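You operate a simulated robot arm through the tools that you are given. There is no shell and no other tool.

You run a simulated robot arm. Do the job below in one go: nothing can be reset, and whatever is moved stays where it is left.

TASK
Set the controls near the top of the front bench. At the end: the lobby line knob is turned to line 3; the lobby field key is switched on; the lobby gate key is switched on; the lobby hall key is switched on; whatever was shut is shut again. Leave all else as you found it, and nothing knocked over.

It is judged by the outcome, as a careful person would: the job done as asked, and still so three seconds after it is handed in. It fails if anything else is knocked over, pushed out of place, dropped, spilled or broken.

THE ROBOT
A 7-joint arm with a two-finger parallel gripper, fixed in place. Base frame: the origin is at the foot of the arm, x ahead of it, y to its left, z up; the work surface is at about z = 760. Readings come in mm, rad, newtons and seconds.
Its first joint turns from -2.601 to 2.601 rad. Payload 3.43 kg.
The tool frame sits at the grasp point between the pads (the TCP): z along the fingers, y along the line on which they close. The tips reach 30 mm beyond it. The gripper opens to 94 mm. The fingers are 28 mm wide and 10 mm thick; the gripper's body (50 by 96 mm) begins 55 mm behind the TCP.
Orientation is that of the tool frame in the base frame, as [roll, pitch, yaw] about the fixed x, y, z axes, in that order (R = Rz(yaw) Ry(pitch) Rx(roll)). With the fingers straight down and closing along the base's y, the tool's x points along the base's -x, its y along +y and its z along -z.

THE INTERFACE
- The arm moves only by the tool drive_tool. Its argument "targets" is a list of rows, each an object of numbers (a shift or turn left out is 0, a gripper value left out holds the last): "tx", "ty", "tz": the shift along the tool's x, y, z in units of 30 mm (1.0 is 30 mm); "rx", "ry", "rz": the turn, a rotation vector about the tool's x, y, z in units of 6 degrees (1.0 is 6 degrees); "hand": the finger opening in mm, from 0 to 94. In form: [{"tx": .., "ty": .., "tz": .., "rx": .., "ry": .., "rz": .., "hand": ..}, ...]. A call has 1 to 20 rows; each row shifts and turns the commanded pose from where the row before left it, along the tool's axes as they then stand. A call with a number of a shift or a turn outside -1 to 1 is refused whole. A row lasts 0.2 s, in which the tool goes at most 50 mm and 0.15 rad; a call with a longer step from one row to the next is refused whole, and so is a gripper value outside its range. A pose out of reach is approached as far as the arm can. The call stops where the force on the tool passes 40 N (or 10 N more than at its start, if that is more) or the arm is blocked; 0.2 s more then pass. Each finger travels about 45 mm/s and halts on what it meets, pressing with about 37 N; the grip force reading is that of the motor and also rises with nothing between the fingers. The clock runs only during rows and for 0.2 s after the last one: add rows that do not move to give the fingers time. The reply holds the time, the measured pose of the TCP, the force on the tool along the base axes, the opening and the grip force, in the units named above and with some noise, with the torque about the TCP (base axes, N m) and any sound that the robot's microphone picked up.
- Cameras (640 x 400 px; columns grow to the right, rows downward): "scene" is fixed at [219.8, -500.5, 1591.9]; the picture's right is [0.41, -0.91, 0.00], its down [-0.52, -0.23, -0.82] and it looks along [0.75, 0.34, -0.57] (base axes); focal length 368 px, centre (320, 200). "wrist" rides on the gripper at [76, 14, -102] in the tool frame; the picture's right is [-0.18, 0.98, 0.00], its down [-0.75, -0.14, -0.64] and it looks along [-0.63, -0.12, 0.77] (tool axes); focal length 243 px, centre (320, 200). There is no depth. A picture from a camera that has moved, and an enlarged one, comes with that camera's place and axes in the base frame and with its lens.
- capture(camera): a new picture of that camera. The clock stands still meanwhile.
- inspect(camera, box): a new picture of the part [left, top, right, bottom] of that camera's present view, enlarged. The clock stands still meanwhile.
- hand_in(): hands the job in; it is judged then, once.

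Nothing tells you positions but the pictures and the camera data. Unless the task says otherwise, let go and move clear before handing in.

The tools are called after ">>>" by a JSON object that holds its "name" and its "arguments". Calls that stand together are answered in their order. drive_tool: Moves the arm, as the interface text tells. Its arguments: {"type":"object","properties":{"targets":{"type":"array"}},"required":["targets"]} The other tools are called the same way: capture (camera) takes a picture; inspect (camera, box) takes an enlarged picture of a part of a camera's view; hand_in () hands the job in.

At the start:

```text
clock: 0.0
tcp_pos: [980.5, -123.0, 1166.7]
tcp_rot: [-3.141, 0.001, 3.141]
ft_force: [0.4, 0.3, 0.2]
wrist_torque: [0.01, -0.02, 0.02]
finger_gap: 94.0
finger_force: 0.0
```

scene: 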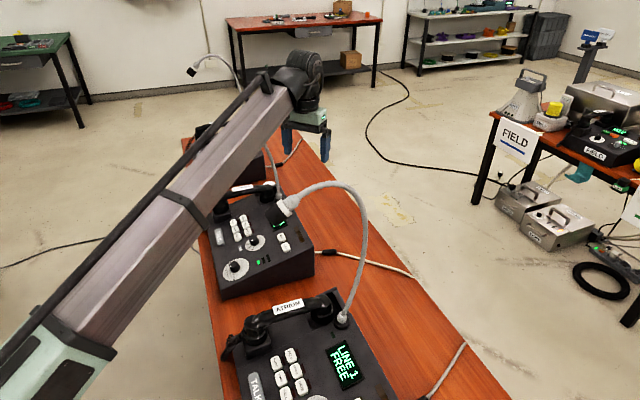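
wrist: 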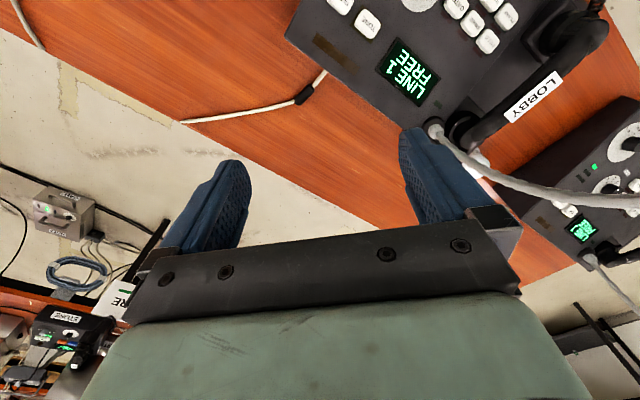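

I see an orange bench with several intercom-style consoles (ATRIUM nearest the scene camera, LOBBY apparently in the middle, another beyond). I'll look closer at both views before moving.

>>> {"name": "inspect", "arguments": {"camera": "scene", "box": [180, 110, 380, 300]}}

>>> {"name": "inspect", "arguments": {"camera": "wrist", "box": [280, 0, 640, 240]}}

>>> {"name": "inspect", "arguments": {"camera": "scene", "box": [200, 270, 420, 400]}}

```text
2.11 times, centred on (280, 205) of scene
camera zoom: at [219.8, -500.5, 1591.9], right [0.41, -0.91, 0.0], down [-0.52, -0.23, -0.82], along [0.75, 0.34, -0.57], focal length 775 px, centre (404, 190)
```

zoom: 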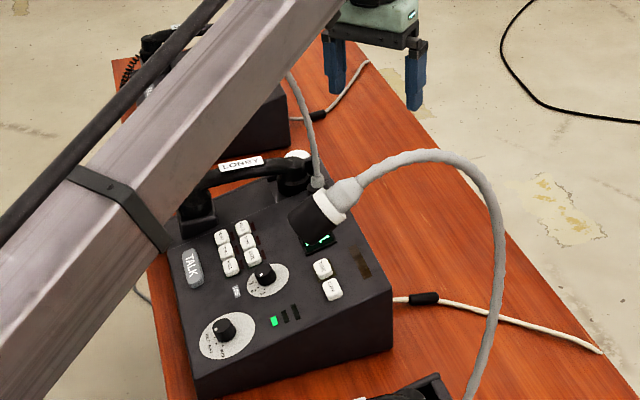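

```text
1.67 times, centred on (460, 120) of wrist
camera zoom: at [903.9, -108.1, 1267.8], right [0.18, 0.98, 0.0], down [0.75, -0.14, 0.64], along [0.63, -0.12, -0.77], focal length 404 px, centre (87, 333)
```

zoom: 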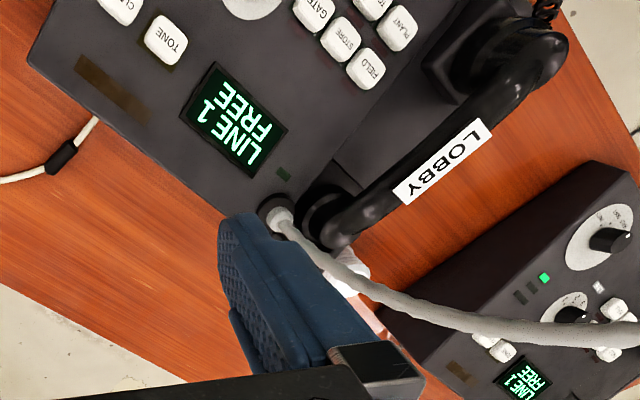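

```text
2.91 times, centred on (310, 335) of scene
camera zoom: at [219.8, -500.5, 1591.9], right [0.41, -0.91, 0.0], down [-0.52, -0.23, -0.82], along [0.75, 0.34, -0.57], focal length 1071 px, centre (349, -193)
```

zoom: 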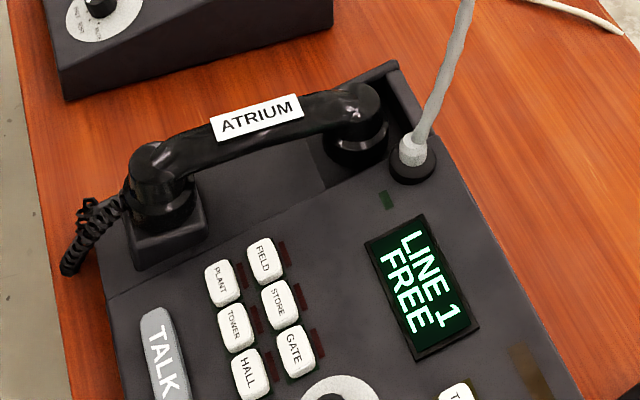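

The lobby console sits at roughly (980, 100, 840), with the atrium gooseneck microphone hanging somewhere right of it, and the lobby gooseneck rising beyond. I'll shift left at this height, away from the atrium microphone, and look again.

>>> {"name": "drive_tool", "arguments": {"targets": [{"ty": 1}, {"ty": 1}, {"ty": 1}, {"ty": 1}, {"ty": 1}]}}

>>> {"name": "capture", "arguments": {"camera": "wrist"}}

>>> {"name": "capture", "arguments": {"camera": "scene"}}

```text
clock: 1.2
tcp_pos: [979.6, 27.8, 1166.6]
tcp_rot: [-3.14, -0.001, 3.14]
ft_force: [0.3, 1.2, 0.2]
wrist_torque: [-0.04, -0.04, 0.03]
finger_gap: 94.1
finger_force: 0.1
```

```text
taken
camera wrist: at [903.2, 42.5, 1267.9], right [0.19, 0.98, 0.0], down [0.75, -0.14, 0.64], along [0.63, -0.12, -0.77], focal length 243 px, centre (320, 200)
```

wrist: 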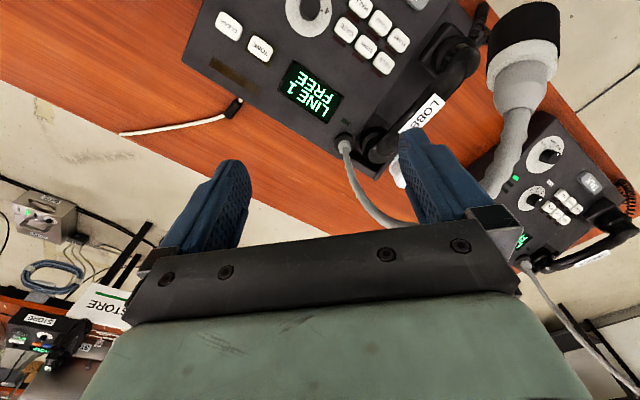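

```text
taken
```

scene: 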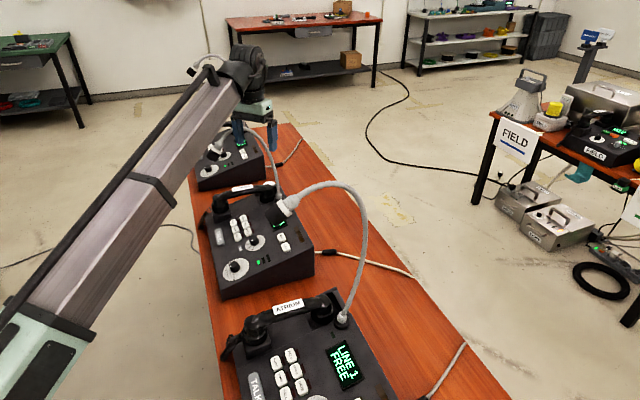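

The lobby microphone appears to arch back over its own console, at about (949, 154, 1107), close to the gripper. I'll zoom in to locate it accurately before moving further.

>>> {"name": "inspect", "arguments": {"camera": "scene", "box": [170, 50, 330, 150]}}

>>> {"name": "inspect", "arguments": {"camera": "scene", "box": [180, 120, 380, 310]}}

>>> {"name": "inspect", "arguments": {"camera": "wrist", "box": [180, 0, 640, 260]}}

```text
4.00 times, centred on (250, 100) of scene
camera zoom: at [219.8, -500.5, 1591.9], right [0.41, -0.91, 0.0], down [-0.52, -0.23, -0.82], along [0.75, 0.34, -0.57], focal length 1472 px, centre (600, 600)
```

zoom: 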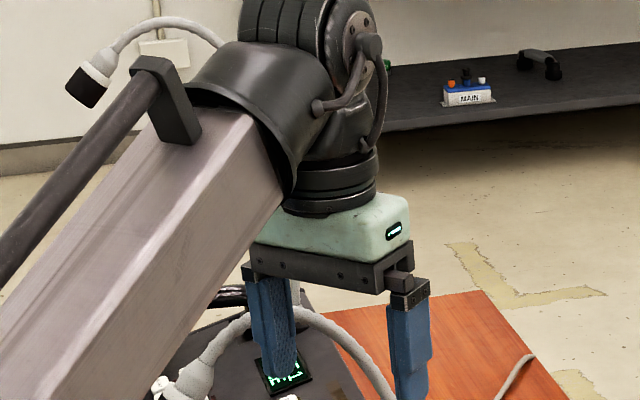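

```text
2.11 times, centred on (280, 215) of scene
camera zoom: at [219.8, -500.5, 1591.9], right [0.41, -0.91, 0.0], down [-0.52, -0.23, -0.82], along [0.75, 0.34, -0.57], focal length 775 px, centre (404, 168)
```

zoom: 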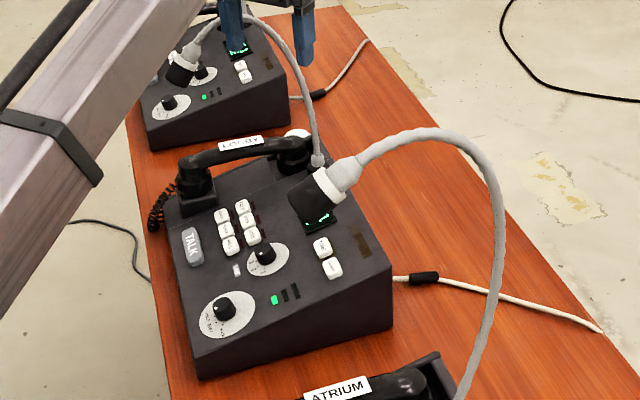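

```text
1.39 times, centred on (410, 130) of wrist
camera zoom: at [903.2, 42.5, 1267.9], right [0.19, 0.98, 0.0], down [0.75, -0.14, 0.64], along [0.63, -0.12, -0.77], focal length 338 px, centre (195, 297)
```

zoom: 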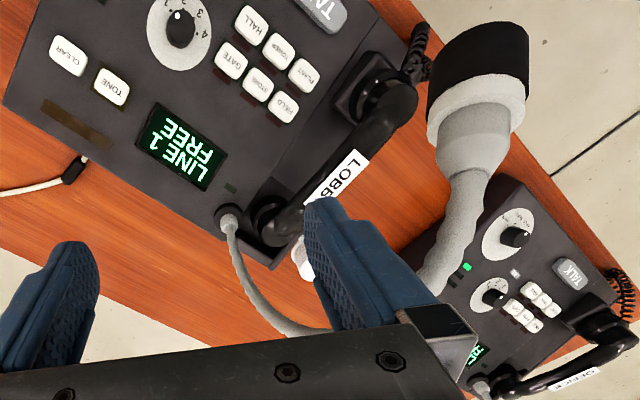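

The lobby gooseneck's microphone hangs at about (943, 153, 1105), and the atrium one is near (795, -130, 1090), so I'll work in the corridor between them. Next I close the fingers and back off in -x to get a fuller view of the console.

>>> {"name": "drive_tool", "arguments": {"targets": [{"hand": 0}, {"tx": 1}, {"tx": 1}, {"tx": 1}, {"tx": 1}, {}, {}]}}

>>> {"name": "capture", "arguments": {"camera": "wrist"}}

>>> {"name": "capture", "arguments": {"camera": "scene"}}

```text
clock: 2.8
tcp_pos: [861.1, 28.9, 1165.2]
tcp_rot: [3.141, -0.001, -3.141]
ft_force: [1.1, -0.2, -1.8]
wrist_torque: [-0.07, -0.03, -0.01]
finger_gap: 0.3
finger_force: 33.4
```

```text
taken
camera wrist: at [783.5, 42.0, 1266.9], right [0.18, 0.98, 0.0], down [0.75, -0.14, 0.64], along [0.63, -0.12, -0.77], focal length 243 px, centre (320, 200)
```

wrist: 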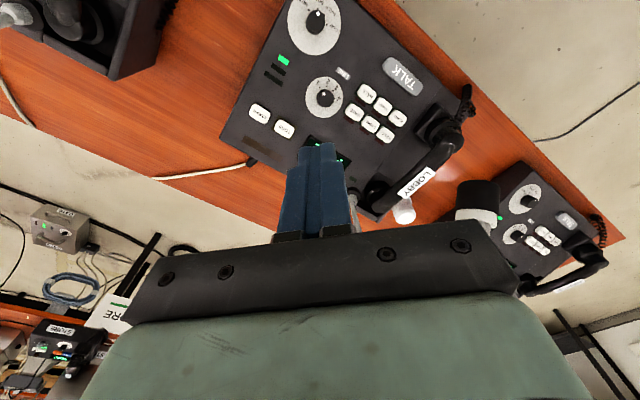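

```text
taken
```

scene: 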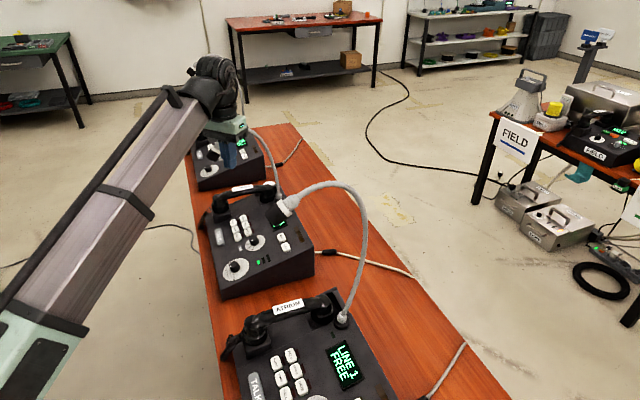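

>>> {"name": "inspect", "arguments": {"camera": "wrist", "box": [200, 0, 520, 240]}}

>>> {"name": "inspect", "arguments": {"camera": "wrist", "box": [0, 0, 240, 180]}}

>>> {"name": "inspect", "arguments": {"camera": "scene", "box": [200, 160, 400, 340]}}

```text
1.67 times, centred on (360, 120) of wrist
camera zoom: at [783.5, 42.0, 1266.9], right [0.18, 0.98, 0.0], down [0.75, -0.14, 0.64], along [0.63, -0.12, -0.77], focal length 404 px, centre (253, 333)
```

zoom: 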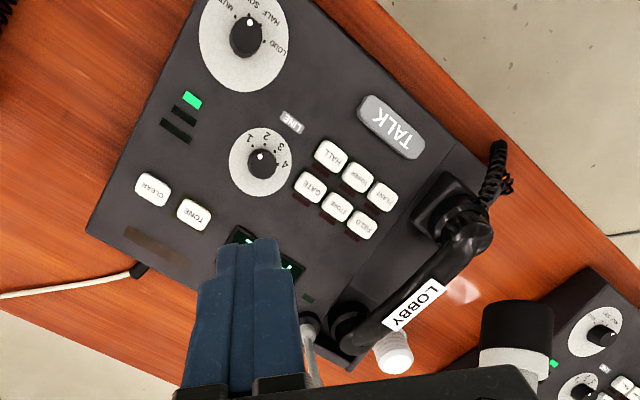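

```text
2.22 times, centred on (120, 90) of wrist
camera zoom: at [783.5, 42.0, 1266.9], right [0.18, 0.98, 0.0], down [0.75, -0.14, 0.64], along [0.63, -0.12, -0.77], focal length 539 px, centre (764, 444)
```

zoom: 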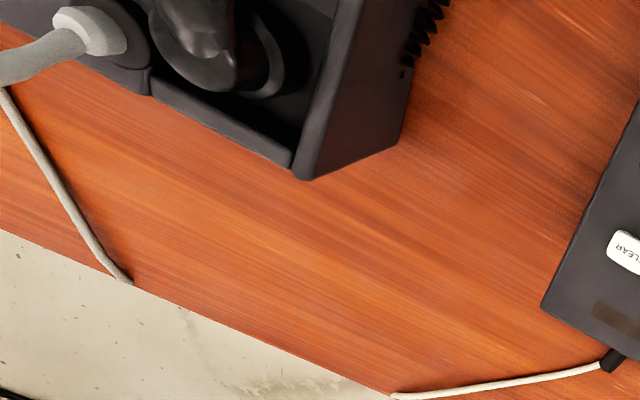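

```text
2.22 times, centred on (300, 250) of scene
camera zoom: at [219.8, -500.5, 1591.9], right [0.41, -0.91, 0.0], down [-0.52, -0.23, -0.82], along [0.75, 0.34, -0.57], focal length 818 px, centre (364, 89)
```

zoom: 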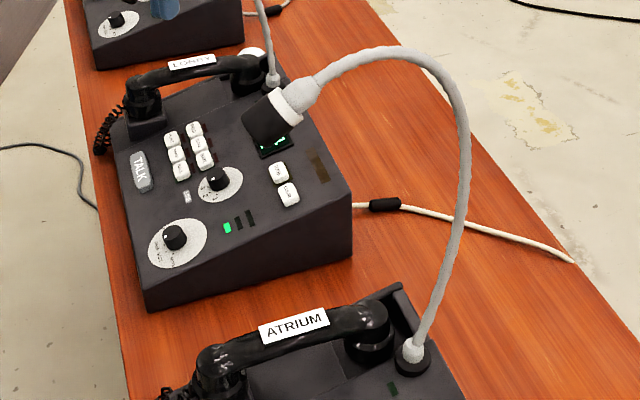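

The console runs diagonally: keys HALL ≈(922,97,829), GATE ≈(946,72,844), FIELD ≈(1001,125,842), and line knob ≈(916,32,848). I'll zoom tightly on the dial and keys to read pointer and lamp states.

>>> {"name": "inspect", "arguments": {"camera": "wrist", "box": [290, 60, 370, 130]}}

>>> {"name": "inspect", "arguments": {"camera": "wrist", "box": [330, 70, 420, 150]}}

>>> {"name": "inspect", "arguments": {"camera": "scene", "box": [205, 190, 325, 290]}}

>>> {"name": "inspect", "arguments": {"camera": "scene", "box": [170, 30, 330, 130]}}

```text
5.71 times, centred on (330, 95) of wrist
camera zoom: at [783.5, 42.0, 1266.9], right [0.18, 0.98, 0.0], down [0.75, -0.14, 0.64], along [0.63, -0.12, -0.77], focal length 1386 px, centre (263, 800)
```

zoom: 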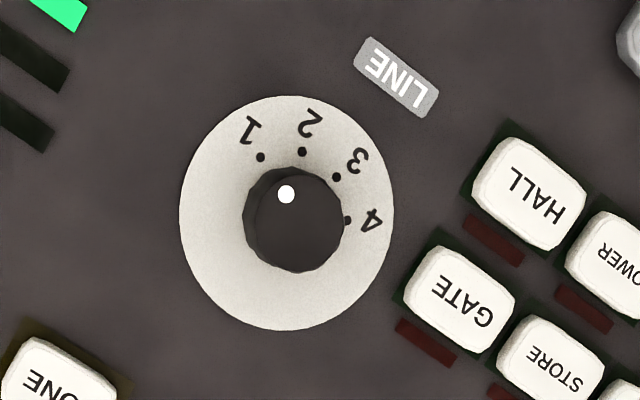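

```text
5.00 times, centred on (375, 110) of wrist
camera zoom: at [783.5, 42.0, 1266.9], right [0.18, 0.98, 0.0], down [0.75, -0.14, 0.64], along [0.63, -0.12, -0.77], focal length 1213 px, centre (45, 650)
```

zoom: 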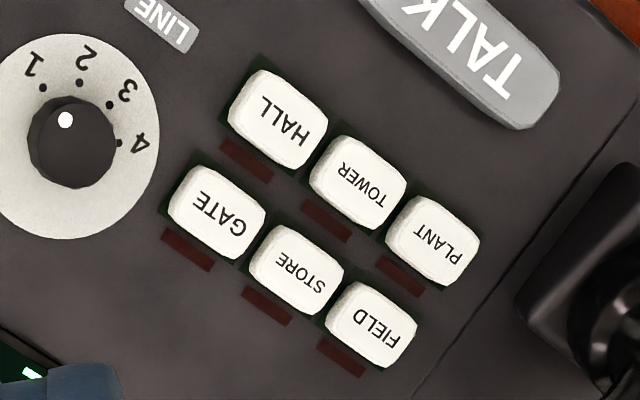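

```text
4.00 times, centred on (265, 240) of scene
camera zoom: at [219.8, -500.5, 1591.9], right [0.41, -0.91, 0.0], down [-0.52, -0.23, -0.82], along [0.75, 0.34, -0.57], focal length 1472 px, centre (540, 40)
```

zoom: 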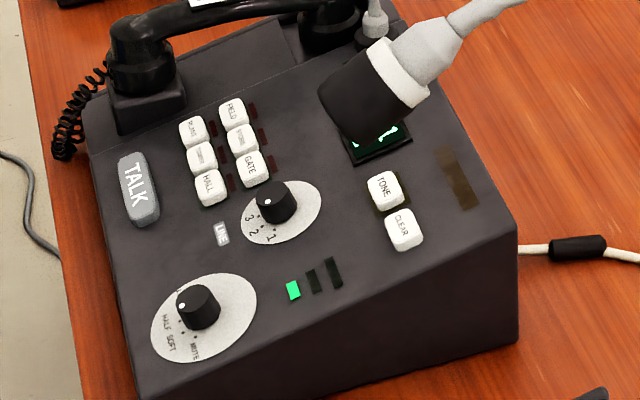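

```text
4.00 times, centred on (250, 80) of scene
camera zoom: at [219.8, -500.5, 1591.9], right [0.41, -0.91, 0.0], down [-0.52, -0.23, -0.82], along [0.75, 0.34, -0.57], focal length 1472 px, centre (600, 680)
```

zoom: 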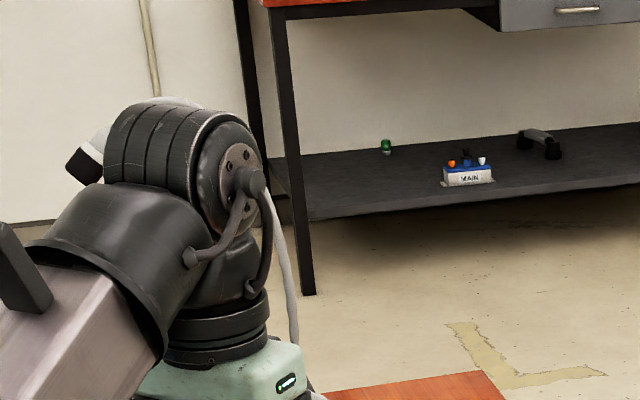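

The pointer is at line 1, dots are 40° apart (so line 3 is 80° clockwise from above), all six key lamps are dark, and the panel slopes about 16° rising toward (+x,-y). I'll turn the tool to suit the knob's axis and come down to a hover above it, between the two microphones.

>>> {"name": "drive_tool", "arguments": {"targets": [{"rx": 0.285, "ry": -0.346, "rz": -0.996}, {"rx": 0.285, "ry": -0.346, "rz": -0.996}, {"rx": 0.285, "ry": -0.346, "rz": -0.996}, {"rx": 0.285, "ry": -0.346, "rz": -0.996}, {"rx": 0.285, "ry": -0.346, "rz": -0.996}, {"rx": 0.285, "ry": -0.346, "rz": -0.996}, {"rx": 0.285, "ry": -0.346, "rz": -0.996}, {"tx": -0.042, "ty": 0.308, "tz": 0.973}, {"tx": -0.042, "ty": 0.308, "tz": 0.973}, {"tx": -0.042, "ty": 0.308, "tz": 0.973}, {}]}}

>>> {"name": "capture", "arguments": {"camera": "wrist"}}

>>> {"name": "capture", "arguments": {"camera": "scene"}}

```text
clock: 5.2
tcp_pos: [872.8, 42.0, 1075.0]
tcp_rot: [-2.861, 0.154, -2.383]
ft_force: [-0.9, 0.3, -0.5]
wrist_torque: [-0.02, 0.02, -0.02]
finger_gap: 0.0
finger_force: 33.1
```

```text
taken
camera wrist: at [777.8, 10.3, 1156.4], right [-0.49, 0.84, -0.24], down [0.44, 0.47, 0.77], along [0.76, 0.27, -0.6], focal length 243 px, centre (320, 200)
```

wrist: 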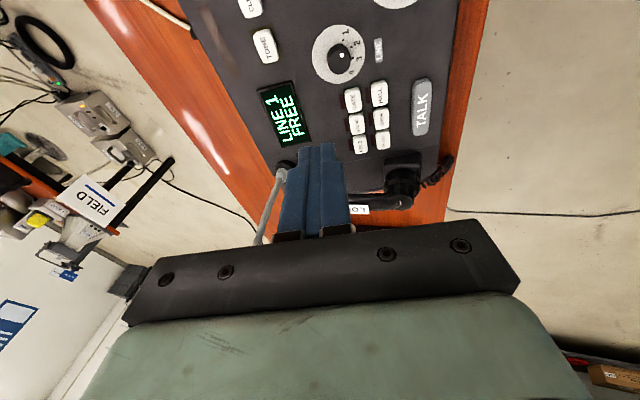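

```text
taken
```

scene: 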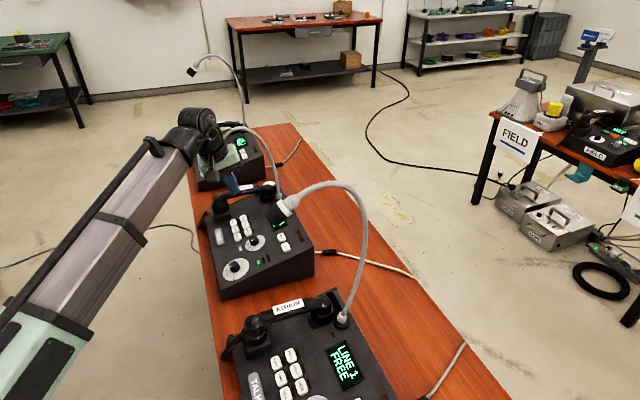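

>>> {"name": "inspect", "arguments": {"camera": "scene", "box": [160, 100, 320, 220]}}

>>> {"name": "inspect", "arguments": {"camera": "wrist", "box": [230, 0, 470, 180]}}

```text
3.33 times, centred on (240, 160) of scene
camera zoom: at [219.8, -500.5, 1591.9], right [0.41, -0.91, 0.0], down [-0.52, -0.23, -0.82], along [0.75, 0.34, -0.57], focal length 1227 px, centre (587, 333)
```

zoom: 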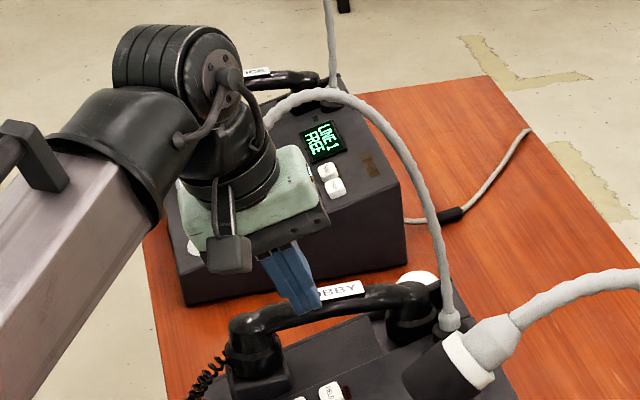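

```text
2.22 times, centred on (350, 90) of wrist
camera zoom: at [777.8, 10.3, 1156.4], right [-0.49, 0.84, -0.24], down [0.44, 0.47, 0.77], along [0.76, 0.27, -0.6], focal length 539 px, centre (253, 444)
```

zoom: 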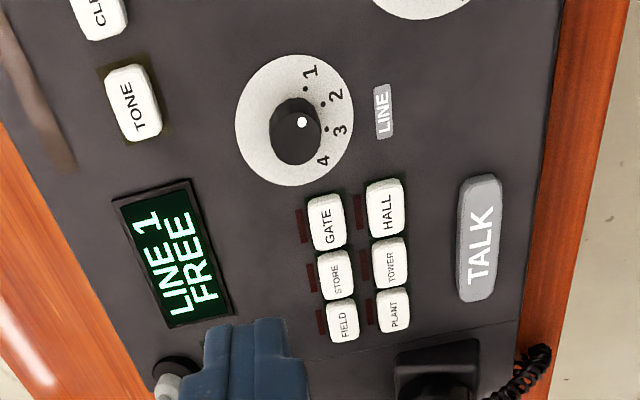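

Hover orientation is as planned and the microphones look clear. I continue down toward the knob.

>>> {"name": "drive_tool", "arguments": {"targets": [{"tx": -0.042, "ty": 0.308, "tz": 0.973}, {"tx": -0.042, "ty": 0.308, "tz": 0.973}, {"tx": -0.042, "ty": 0.308, "tz": 0.973, "hand": 50}, {"hand": 50}, {"hand": 50}, {"hand": 50}]}}

>>> {"name": "capture", "arguments": {"camera": "wrist"}}

>>> {"name": "inspect", "arguments": {"camera": "scene", "box": [160, 100, 320, 220]}}

```text
clock: 6.6
tcp_pos: [883.4, 56.7, 984.4]
tcp_rot: [-2.86, 0.155, -2.383]
ft_force: [0.0, -0.5, -0.3]
wrist_torque: [0.01, 0.04, -0.02]
finger_gap: 50.0
finger_force: 0.0
```

```text
taken
camera wrist: at [789.3, 24.8, 1065.7], right [-0.49, 0.84, -0.24], down [0.44, 0.47, 0.77], along [0.76, 0.27, -0.6], focal length 243 px, centre (320, 200)
```

wrist: 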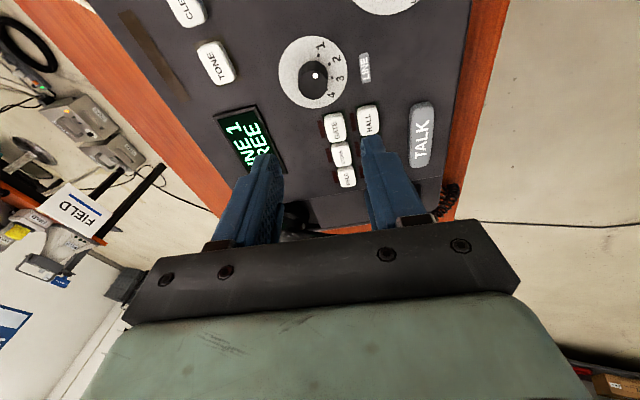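

```text
3.33 times, centred on (240, 160) of scene
camera zoom: at [219.8, -500.5, 1591.9], right [0.41, -0.91, 0.0], down [-0.52, -0.23, -0.82], along [0.75, 0.34, -0.57], focal length 1227 px, centre (587, 333)
```

zoom: 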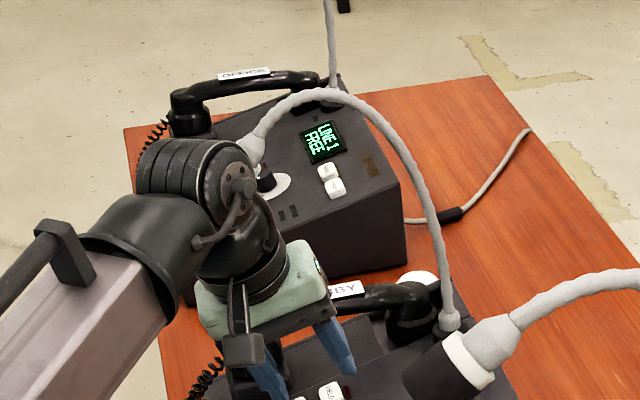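

>>> {"name": "inspect", "arguments": {"camera": "wrist", "box": [260, 20, 400, 120]}}

>>> {"name": "inspect", "arguments": {"camera": "wrist", "box": [200, 100, 460, 260]}}

```text
4.00 times, centred on (330, 70) of wrist
camera zoom: at [789.3, 24.8, 1065.7], right [-0.49, 0.84, -0.24], down [0.44, 0.47, 0.77], along [0.76, 0.27, -0.6], focal length 970 px, centre (280, 720)
```

zoom: 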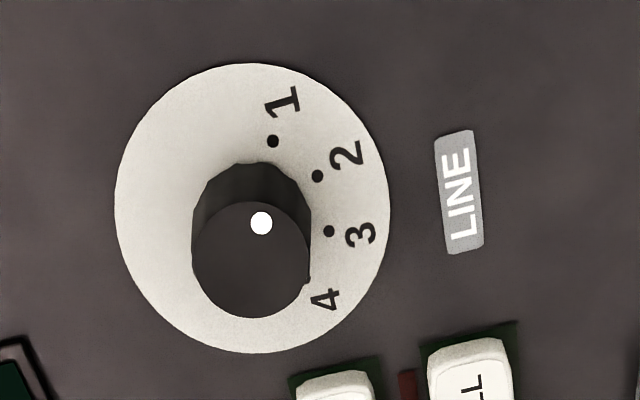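

```text
2.46 times, centred on (330, 180) of wrist
camera zoom: at [789.3, 24.8, 1065.7], right [-0.49, 0.84, -0.24], down [0.44, 0.47, 0.77], along [0.76, 0.27, -0.6], focal length 597 px, centre (295, 249)
```

zoom: 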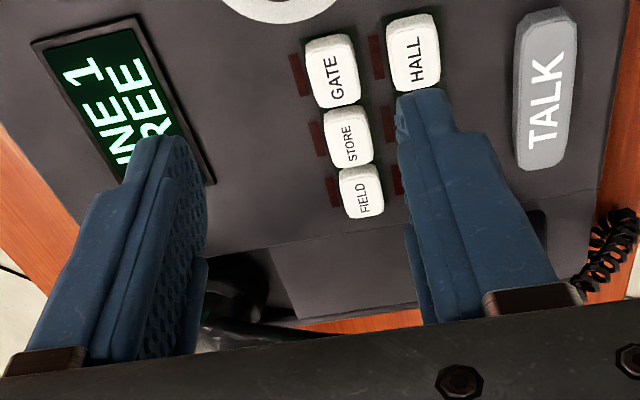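

The knob is about 27 mm wide and 26 mm tall with its dial centred near (911, 23, 840). I'll drop to just above the knob and check the finger alignment.

>>> {"name": "drive_tool", "arguments": {"targets": [{"tx": 0.156, "ty": -0.025, "tz": 0.771}, {"tx": 0.156, "ty": -0.025, "tz": 0.771}, {"tx": 0.156, "ty": -0.025, "tz": 0.771}, {}]}}

>>> {"name": "capture", "arguments": {"camera": "wrist"}}

>>> {"name": "inspect", "arguments": {"camera": "scene", "box": [160, 110, 320, 230]}}

```text
clock: 7.6
tcp_pos: [896.7, 38.2, 917.5]
tcp_rot: [-2.858, 0.155, -2.383]
ft_force: [-0.4, -0.3, 0.5]
wrist_torque: [0.02, -0.01, -0.03]
finger_gap: 49.9
finger_force: 0.1
```

```text
taken
camera wrist: at [801.8, 6.2, 998.7], right [-0.49, 0.84, -0.24], down [0.44, 0.47, 0.77], along [0.76, 0.27, -0.6], focal length 243 px, centre (320, 200)
```

wrist: 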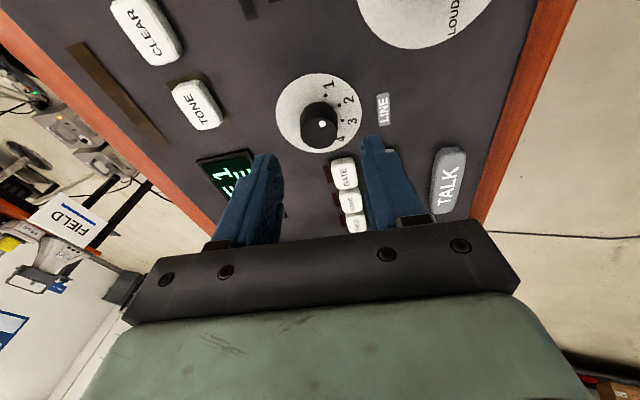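

```text
3.33 times, centred on (240, 170) of scene
camera zoom: at [219.8, -500.5, 1591.9], right [0.41, -0.91, 0.0], down [-0.52, -0.23, -0.82], along [0.75, 0.34, -0.57], focal length 1227 px, centre (587, 300)
```

zoom: 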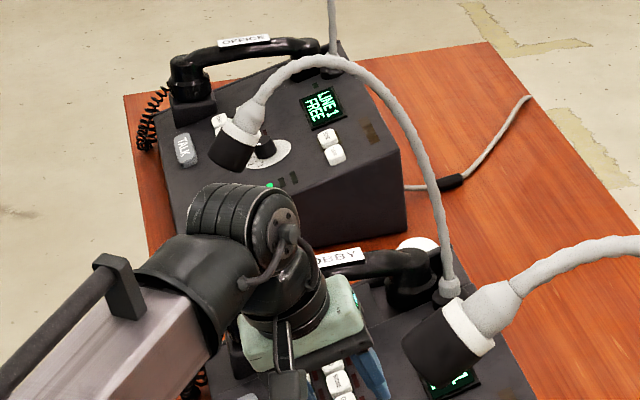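

>>> {"name": "inspect", "arguments": {"camera": "wrist", "box": [230, 60, 430, 220]}}

```text
2.50 times, centred on (330, 140) of wrist
camera zoom: at [801.8, 6.2, 998.7], right [-0.49, 0.84, -0.24], down [0.44, 0.47, 0.77], along [0.76, 0.27, -0.6], focal length 606 px, centre (295, 350)
```

zoom: 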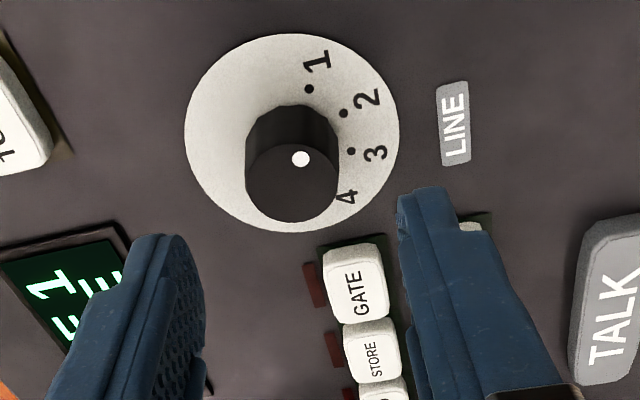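

>>> {"name": "drive_tool", "arguments": {"targets": [{"tx": 0.066, "ty": 0.012, "tz": 0.48}, {"tx": 0.066, "ty": 0.012, "tz": 0.48}, {"tx": 0.066, "ty": 0.012, "tz": 0.48}, {}]}}

>>> {"name": "capture", "arguments": {"camera": "wrist"}}

>>> {"name": "inspect", "arguments": {"camera": "scene", "box": [160, 120, 320, 260]}}

```text
clock: 8.6
tcp_pos: [903.3, 29.6, 875.9]
tcp_rot: [-2.859, 0.155, -2.384]
ft_force: [-0.6, 0.3, 0.4]
wrist_torque: [0.01, -0.02, -0.03]
finger_gap: 50.0
finger_force: 0.0
```

```text
taken
camera wrist: at [809.2, -1.6, 957.2], right [-0.49, 0.84, -0.24], down [0.44, 0.47, 0.77], along [0.76, 0.27, -0.6], focal length 243 px, centre (320, 200)
```

wrist: 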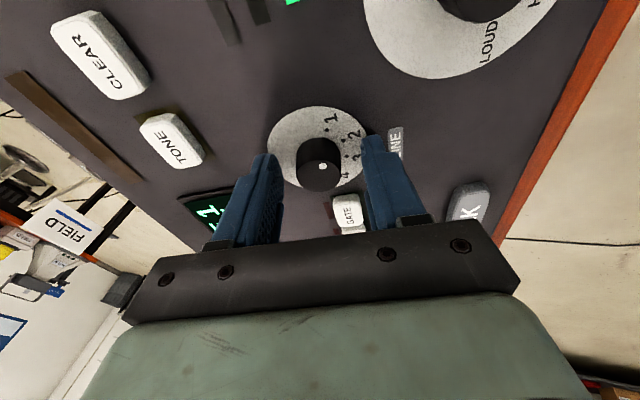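

```text
2.86 times, centred on (240, 190) of scene
camera zoom: at [219.8, -500.5, 1591.9], right [0.41, -0.91, 0.0], down [-0.52, -0.23, -0.82], along [0.75, 0.34, -0.57], focal length 1052 px, centre (549, 229)
```

zoom: 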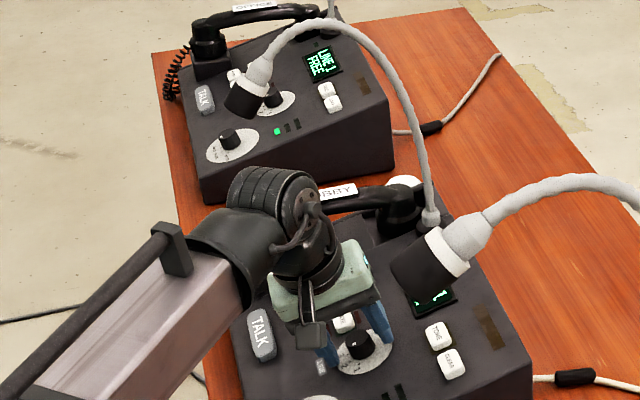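

>>> {"name": "inspect", "arguments": {"camera": "wrist", "box": [230, 90, 430, 240]}}

>>> {"name": "inspect", "arguments": {"camera": "scene", "box": [220, 200, 300, 260]}}

```text
2.67 times, centred on (330, 165) of wrist
camera zoom: at [809.2, -1.6, 957.2], right [-0.49, 0.84, -0.24], down [0.44, 0.47, 0.77], along [0.76, 0.27, -0.6], focal length 647 px, centre (293, 293)
```

zoom: 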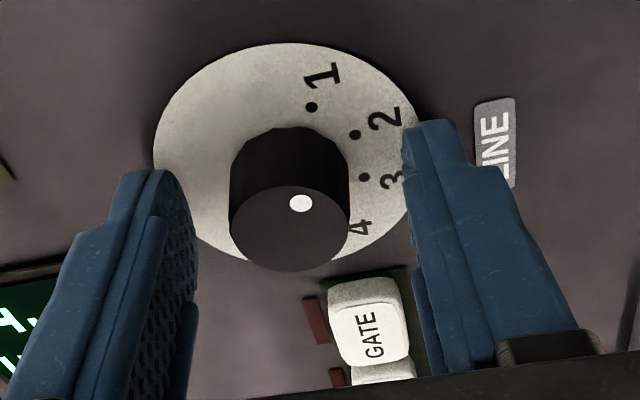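

```text
6.67 times, centred on (260, 230) of scene
camera zoom: at [219.8, -500.5, 1591.9], right [0.41, -0.91, 0.0], down [-0.52, -0.23, -0.82], along [0.75, 0.34, -0.57], focal length 2454 px, centre (720, 0)
```

zoom: 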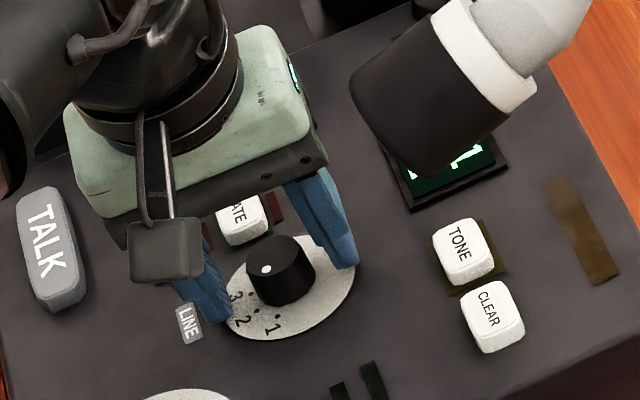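

The knob sits between the fingers within about 2 mm; I'll make that small centring shift and close on it.

>>> {"name": "drive_tool", "arguments": {"targets": [{"tx": -0.077, "ty": -0.047}, {"hand": 20}, {"hand": 20}, {"hand": 20}, {"hand": 20}]}}

>>> {"name": "inspect", "arguments": {"camera": "wrist", "box": [230, 90, 430, 240]}}

```text
clock: 9.8
tcp_pos: [906.2, 30.8, 877.0]
tcp_rot: [-2.861, 0.156, -2.382]
ft_force: [-2.9, 2.8, 0.4]
wrist_torque: [0.11, 0.13, -0.05]
finger_gap: 27.1
finger_force: 36.9
```

```text
2.67 times, centred on (330, 165) of wrist
camera zoom: at [811.5, -0.5, 957.7], right [-0.49, 0.84, -0.24], down [0.44, 0.47, 0.77], along [0.76, 0.27, -0.6], focal length 647 px, centre (293, 293)
```

zoom: 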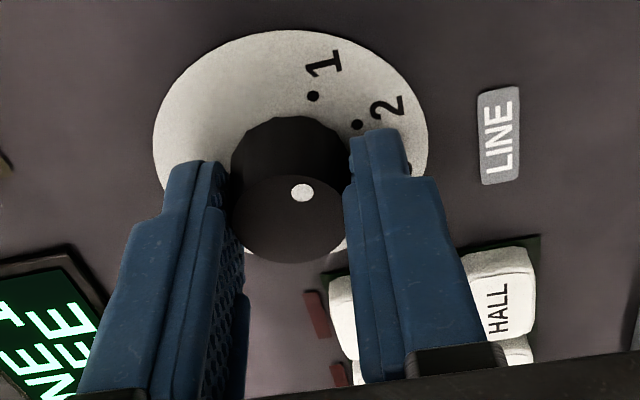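

Gripped at 27 mm. Now I turn it clockwise about the knob's axis, first 40° to line 2 to check direction and slip.

>>> {"name": "drive_tool", "arguments": {"targets": [{"rx": 0.142, "rz": 0.99}, {"rx": 0.142, "rz": 0.99}, {"rx": 0.142, "rz": 0.99}, {"rx": 0.142, "rz": 0.99}, {"rx": 0.142, "rz": 0.99}, {"rx": 0.142, "rz": 0.99}, {"rx": 0.095, "rz": 0.66}]}}

>>> {"name": "capture", "arguments": {"camera": "wrist"}}

>>> {"name": "inspect", "arguments": {"camera": "scene", "box": [160, 120, 320, 260]}}

```text
clock: 11.4
tcp_pos: [905.2, 30.8, 876.3]
tcp_rot: [-2.933, 0.331, -3.074]
ft_force: [-8.6, 16.1, -0.3]
wrist_torque: [0.52, 1.07, -0.07]
finger_gap: 27.3
finger_force: 37.2
```

```text
taken
camera wrist: at [799.7, 59.7, 943.2], right [0.18, 0.98, -0.13], down [0.5, 0.03, 0.87], along [0.85, -0.22, -0.48], focal length 243 px, centre (320, 200)
```

wrist: 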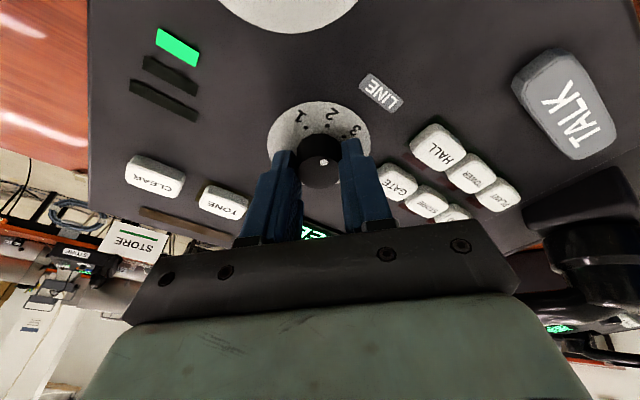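

```text
2.86 times, centred on (240, 190) of scene
camera zoom: at [219.8, -500.5, 1591.9], right [0.41, -0.91, 0.0], down [-0.52, -0.23, -0.82], along [0.75, 0.34, -0.57], focal length 1052 px, centre (549, 229)
```

zoom: 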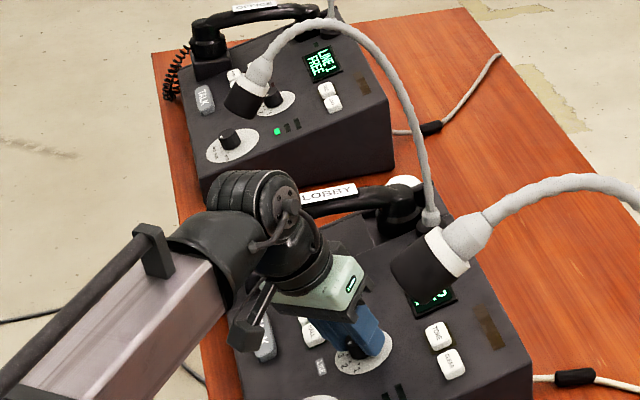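

>>> {"name": "inspect", "arguments": {"camera": "scene", "box": [230, 200, 310, 260]}}

>>> {"name": "inspect", "arguments": {"camera": "wrist", "box": [230, 80, 430, 240]}}

```text
6.67 times, centred on (270, 230) of scene
camera zoom: at [219.8, -500.5, 1591.9], right [0.41, -0.91, 0.0], down [-0.52, -0.23, -0.82], along [0.75, 0.34, -0.57], focal length 2454 px, centre (653, 0)
```

zoom: 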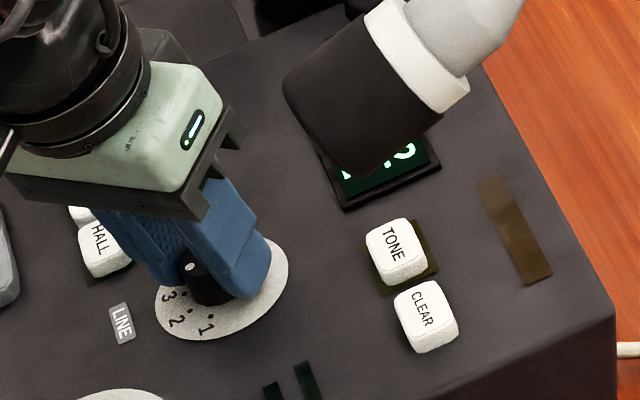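

```text
2.50 times, centred on (330, 160) of wrist
camera zoom: at [799.7, 59.7, 943.2], right [0.18, 0.98, -0.13], down [0.5, 0.03, 0.87], along [0.85, -0.22, -0.48], focal length 606 px, centre (295, 300)
```

zoom: 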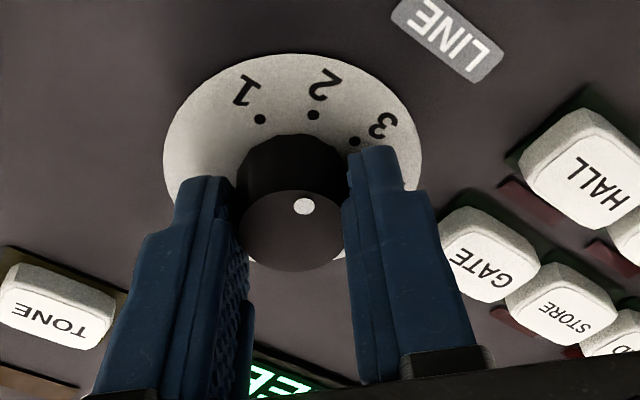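

The pointer now stands at 2, with no slip. I'll relieve the small side load and turn the remaining 40°.

>>> {"name": "drive_tool", "arguments": {"targets": [{"tx": 0.023, "ty": 0.039, "tz": -0.016, "rx": 0.142, "rz": 0.99}, {"rx": 0.142, "rz": 0.99}, {"rx": 0.142, "rz": 0.99}, {"rx": 0.142, "rz": 0.99}, {"rx": 0.142, "rz": 0.99}, {"rx": 0.142, "rz": 0.99}, {"rx": 0.095, "rz": 0.66}, {}]}}

>>> {"name": "capture", "arguments": {"camera": "wrist"}}

>>> {"name": "inspect", "arguments": {"camera": "scene", "box": [160, 120, 320, 260]}}

```text
clock: 13.2
tcp_pos: [905.1, 32.7, 876.5]
tcp_rot: [-3.111, 0.421, 2.468]
ft_force: [1.3, 9.8, 0.2]
wrist_torque: [0.32, -0.06, 0.1]
finger_gap: 27.0
finger_force: 37.2
```

```text
taken
camera wrist: at [829.6, 114.9, 938.1], right [0.75, 0.66, 0.05], down [0.26, -0.36, 0.9], along [0.61, -0.66, -0.44], focal length 243 px, centre (320, 200)
```

wrist: 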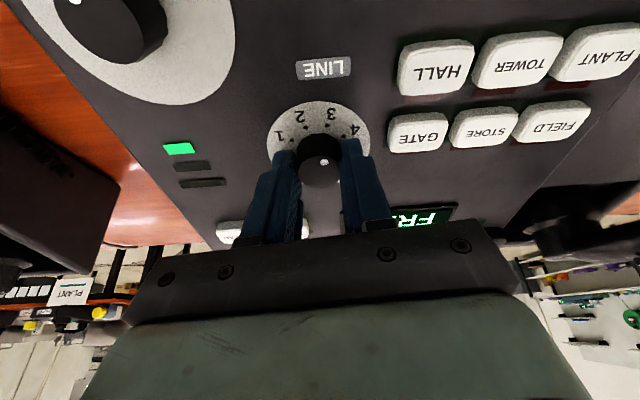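

```text
2.86 times, centred on (240, 190) of scene
camera zoom: at [219.8, -500.5, 1591.9], right [0.41, -0.91, 0.0], down [-0.52, -0.23, -0.82], along [0.75, 0.34, -0.57], focal length 1052 px, centre (549, 229)
```

zoom: 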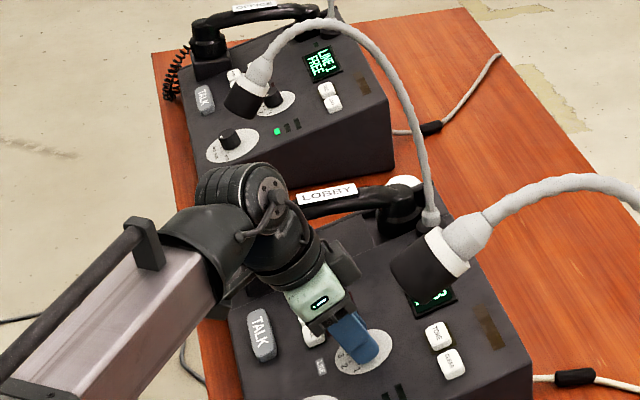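

>>> {"name": "inspect", "arguments": {"camera": "scene", "box": [240, 200, 310, 255]}}

>>> {"name": "inspect", "arguments": {"camera": "wrist", "box": [240, 80, 420, 220]}}

```text
7.27 times, centred on (275, 228) of scene
camera zoom: at [219.8, -500.5, 1591.9], right [0.41, -0.91, 0.0], down [-0.52, -0.23, -0.82], along [0.75, 0.34, -0.57], focal length 2677 px, centre (647, 0)
```

zoom: 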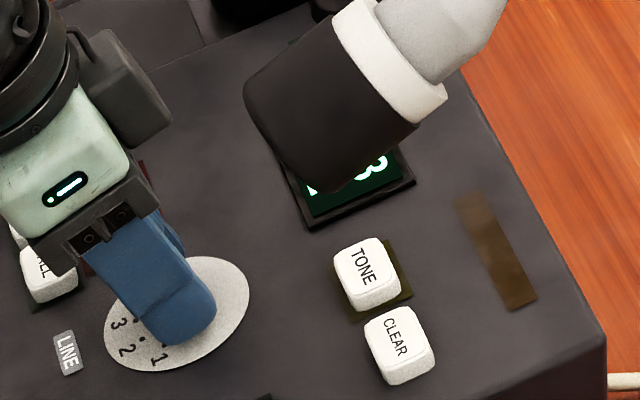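

```text
2.86 times, centred on (330, 150) of wrist
camera zoom: at [829.6, 114.9, 938.1], right [0.75, 0.66, 0.05], down [0.26, -0.36, 0.9], along [0.61, -0.66, -0.44], focal length 693 px, centre (291, 343)
```

zoom: 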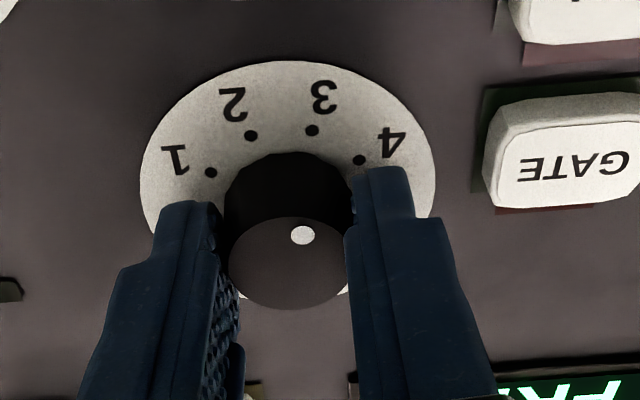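

Display reads 3 and the pointer dot faces 3. I'll release, back straight off the knob, then swing the tool to lean toward -y (away from the lobby microphone) with fingers closed for pressing keys.

>>> {"name": "drive_tool", "arguments": {"targets": [{"hand": 44}, {"hand": 44}, {"hand": 44}, {"tz": -0.5}, {"tz": -0.6}, {"tz": -0.7}, {"tz": -0.7}, {}]}}

>>> {"name": "capture", "arguments": {"camera": "wrist"}}

>>> {"name": "inspect", "arguments": {"camera": "scene", "box": [160, 120, 320, 260]}}

```text
clock: 15.0
tcp_pos: [883.2, 53.5, 946.0]
tcp_rot: [-3.111, 0.421, 2.471]
ft_force: [-0.1, -0.8, 0.2]
wrist_torque: [0.0, 0.01, 0.01]
finger_gap: 43.9
finger_force: 0.1
```

```text
taken
camera wrist: at [806.6, 135.9, 1007.3], right [0.75, 0.66, 0.05], down [0.26, -0.36, 0.9], along [0.61, -0.66, -0.44], focal length 243 px, centre (320, 200)
```

wrist: 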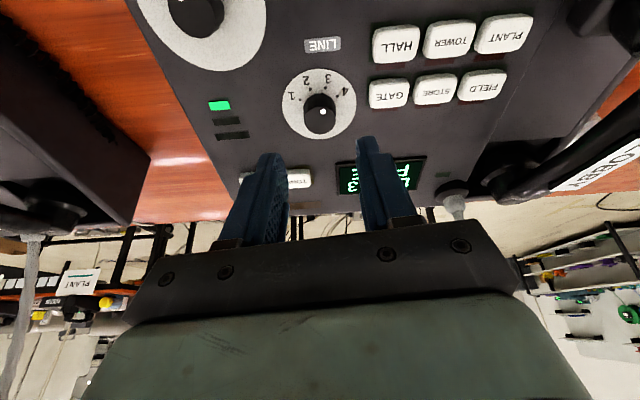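

```text
2.86 times, centred on (240, 190) of scene
camera zoom: at [219.8, -500.5, 1591.9], right [0.41, -0.91, 0.0], down [-0.52, -0.23, -0.82], along [0.75, 0.34, -0.57], focal length 1052 px, centre (549, 229)
```

zoom: 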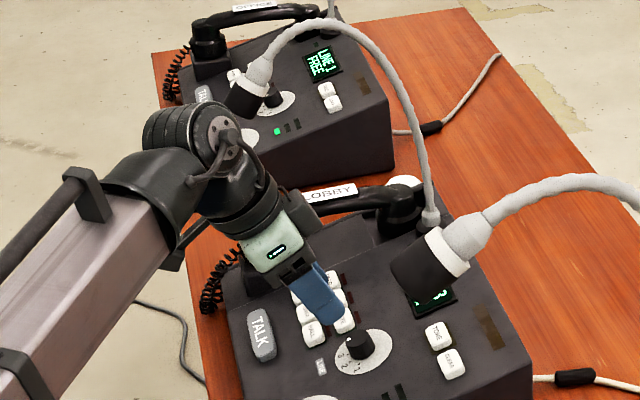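

>>> {"name": "inspect", "arguments": {"camera": "wrist", "box": [270, 0, 550, 180]}}

>>> {"name": "inspect", "arguments": {"camera": "wrist", "box": [270, 50, 370, 150]}}

```text
2.22 times, centred on (410, 90) of wrist
camera zoom: at [806.6, 135.9, 1007.3], right [0.75, 0.66, 0.05], down [0.26, -0.36, 0.9], along [0.61, -0.66, -0.44], focal length 539 px, centre (120, 444)
```

zoom: 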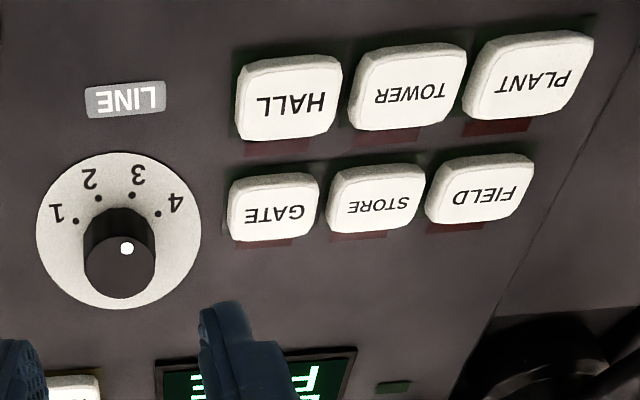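

```text
4.00 times, centred on (320, 100) of wrist
camera zoom: at [806.6, 135.9, 1007.3], right [0.75, 0.66, 0.05], down [0.26, -0.36, 0.9], along [0.61, -0.66, -0.44], focal length 970 px, centre (320, 600)
```

zoom: 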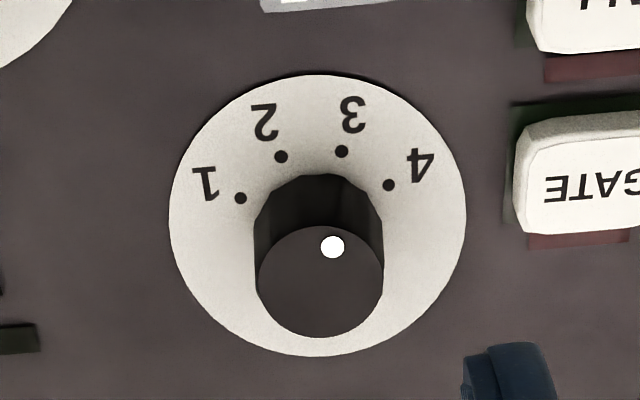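

Knob confirmed at 3; lamps still dark. Refined key tops: GATE ≈(947,73,847), HALL ≈(924,97,835), FIELD ≈(1000,125,847). Now I close the fingers and re-orient for pressing.

>>> {"name": "drive_tool", "arguments": {"targets": [{"hand": 0, "rx": -0.722, "ry": 0.39, "rz": -0.7205}, {"rx": -0.722, "ry": 0.39, "rz": -0.7205}, {"rx": -0.722, "ry": 0.39, "rz": -0.7205}, {"rx": -0.722, "ry": 0.39, "rz": -0.7205}, {"rx": -0.722, "ry": 0.39, "rz": -0.7205}, {"rx": -0.722, "ry": 0.39, "rz": -0.7205}, {"rx": -0.722, "ry": 0.39, "rz": -0.7205}, {"rx": -0.722, "ry": 0.39, "rz": -0.7205}, {}]}}

>>> {"name": "capture", "arguments": {"camera": "wrist"}}

>>> {"name": "capture", "arguments": {"camera": "scene"}}

```text
clock: 17.0
tcp_pos: [883.1, 53.8, 945.0]
tcp_rot: [2.757, 0.2, -3.139]
ft_force: [0.8, -0.3, 0.5]
wrist_torque: [0.0, 0.03, -0.02]
finger_gap: 0.1
finger_force: 33.0
```

```text
taken
camera wrist: at [788.4, 26.7, 1028.3], right [0.1, 0.91, 0.4], down [0.63, -0.37, 0.68], along [0.77, 0.18, -0.62], focal length 243 px, centre (320, 200)
```

wrist: 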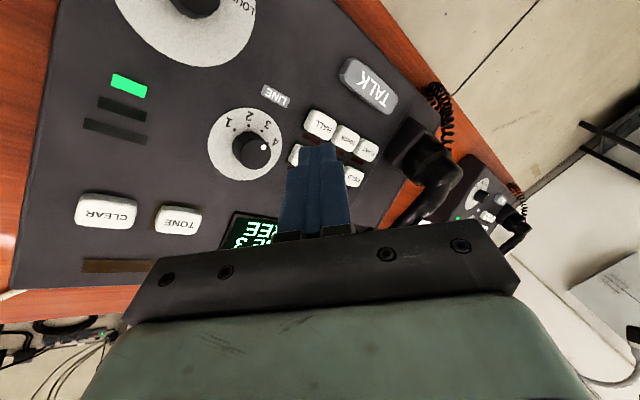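

```text
taken
```

scene: 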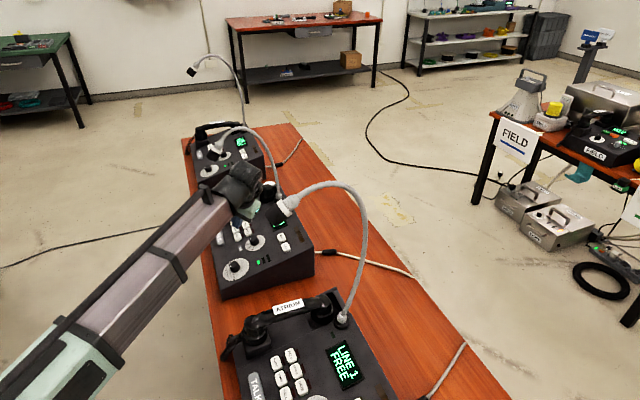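

>>> {"name": "inspect", "arguments": {"camera": "scene", "box": [180, 120, 340, 260]}}

>>> {"name": "inspect", "arguments": {"camera": "wrist", "box": [200, 70, 400, 240]}}

```text
2.86 times, centred on (260, 190) of scene
camera zoom: at [219.8, -500.5, 1591.9], right [0.41, -0.91, 0.0], down [-0.52, -0.23, -0.82], along [0.75, 0.34, -0.57], focal length 1052 px, centre (491, 229)
```

zoom: 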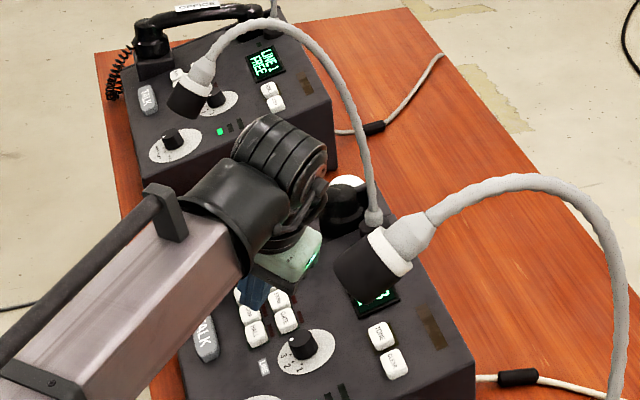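

```text
2.35 times, centred on (300, 155) of wrist
camera zoom: at [788.4, 26.7, 1028.3], right [0.1, 0.91, 0.4], down [0.63, -0.37, 0.68], along [0.77, 0.18, -0.62], focal length 571 px, centre (367, 306)
```

zoom: 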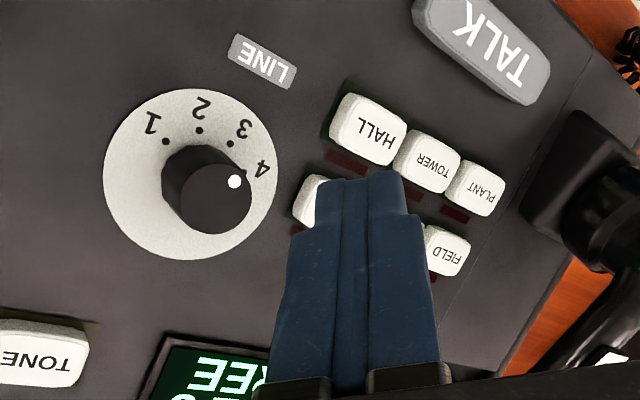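

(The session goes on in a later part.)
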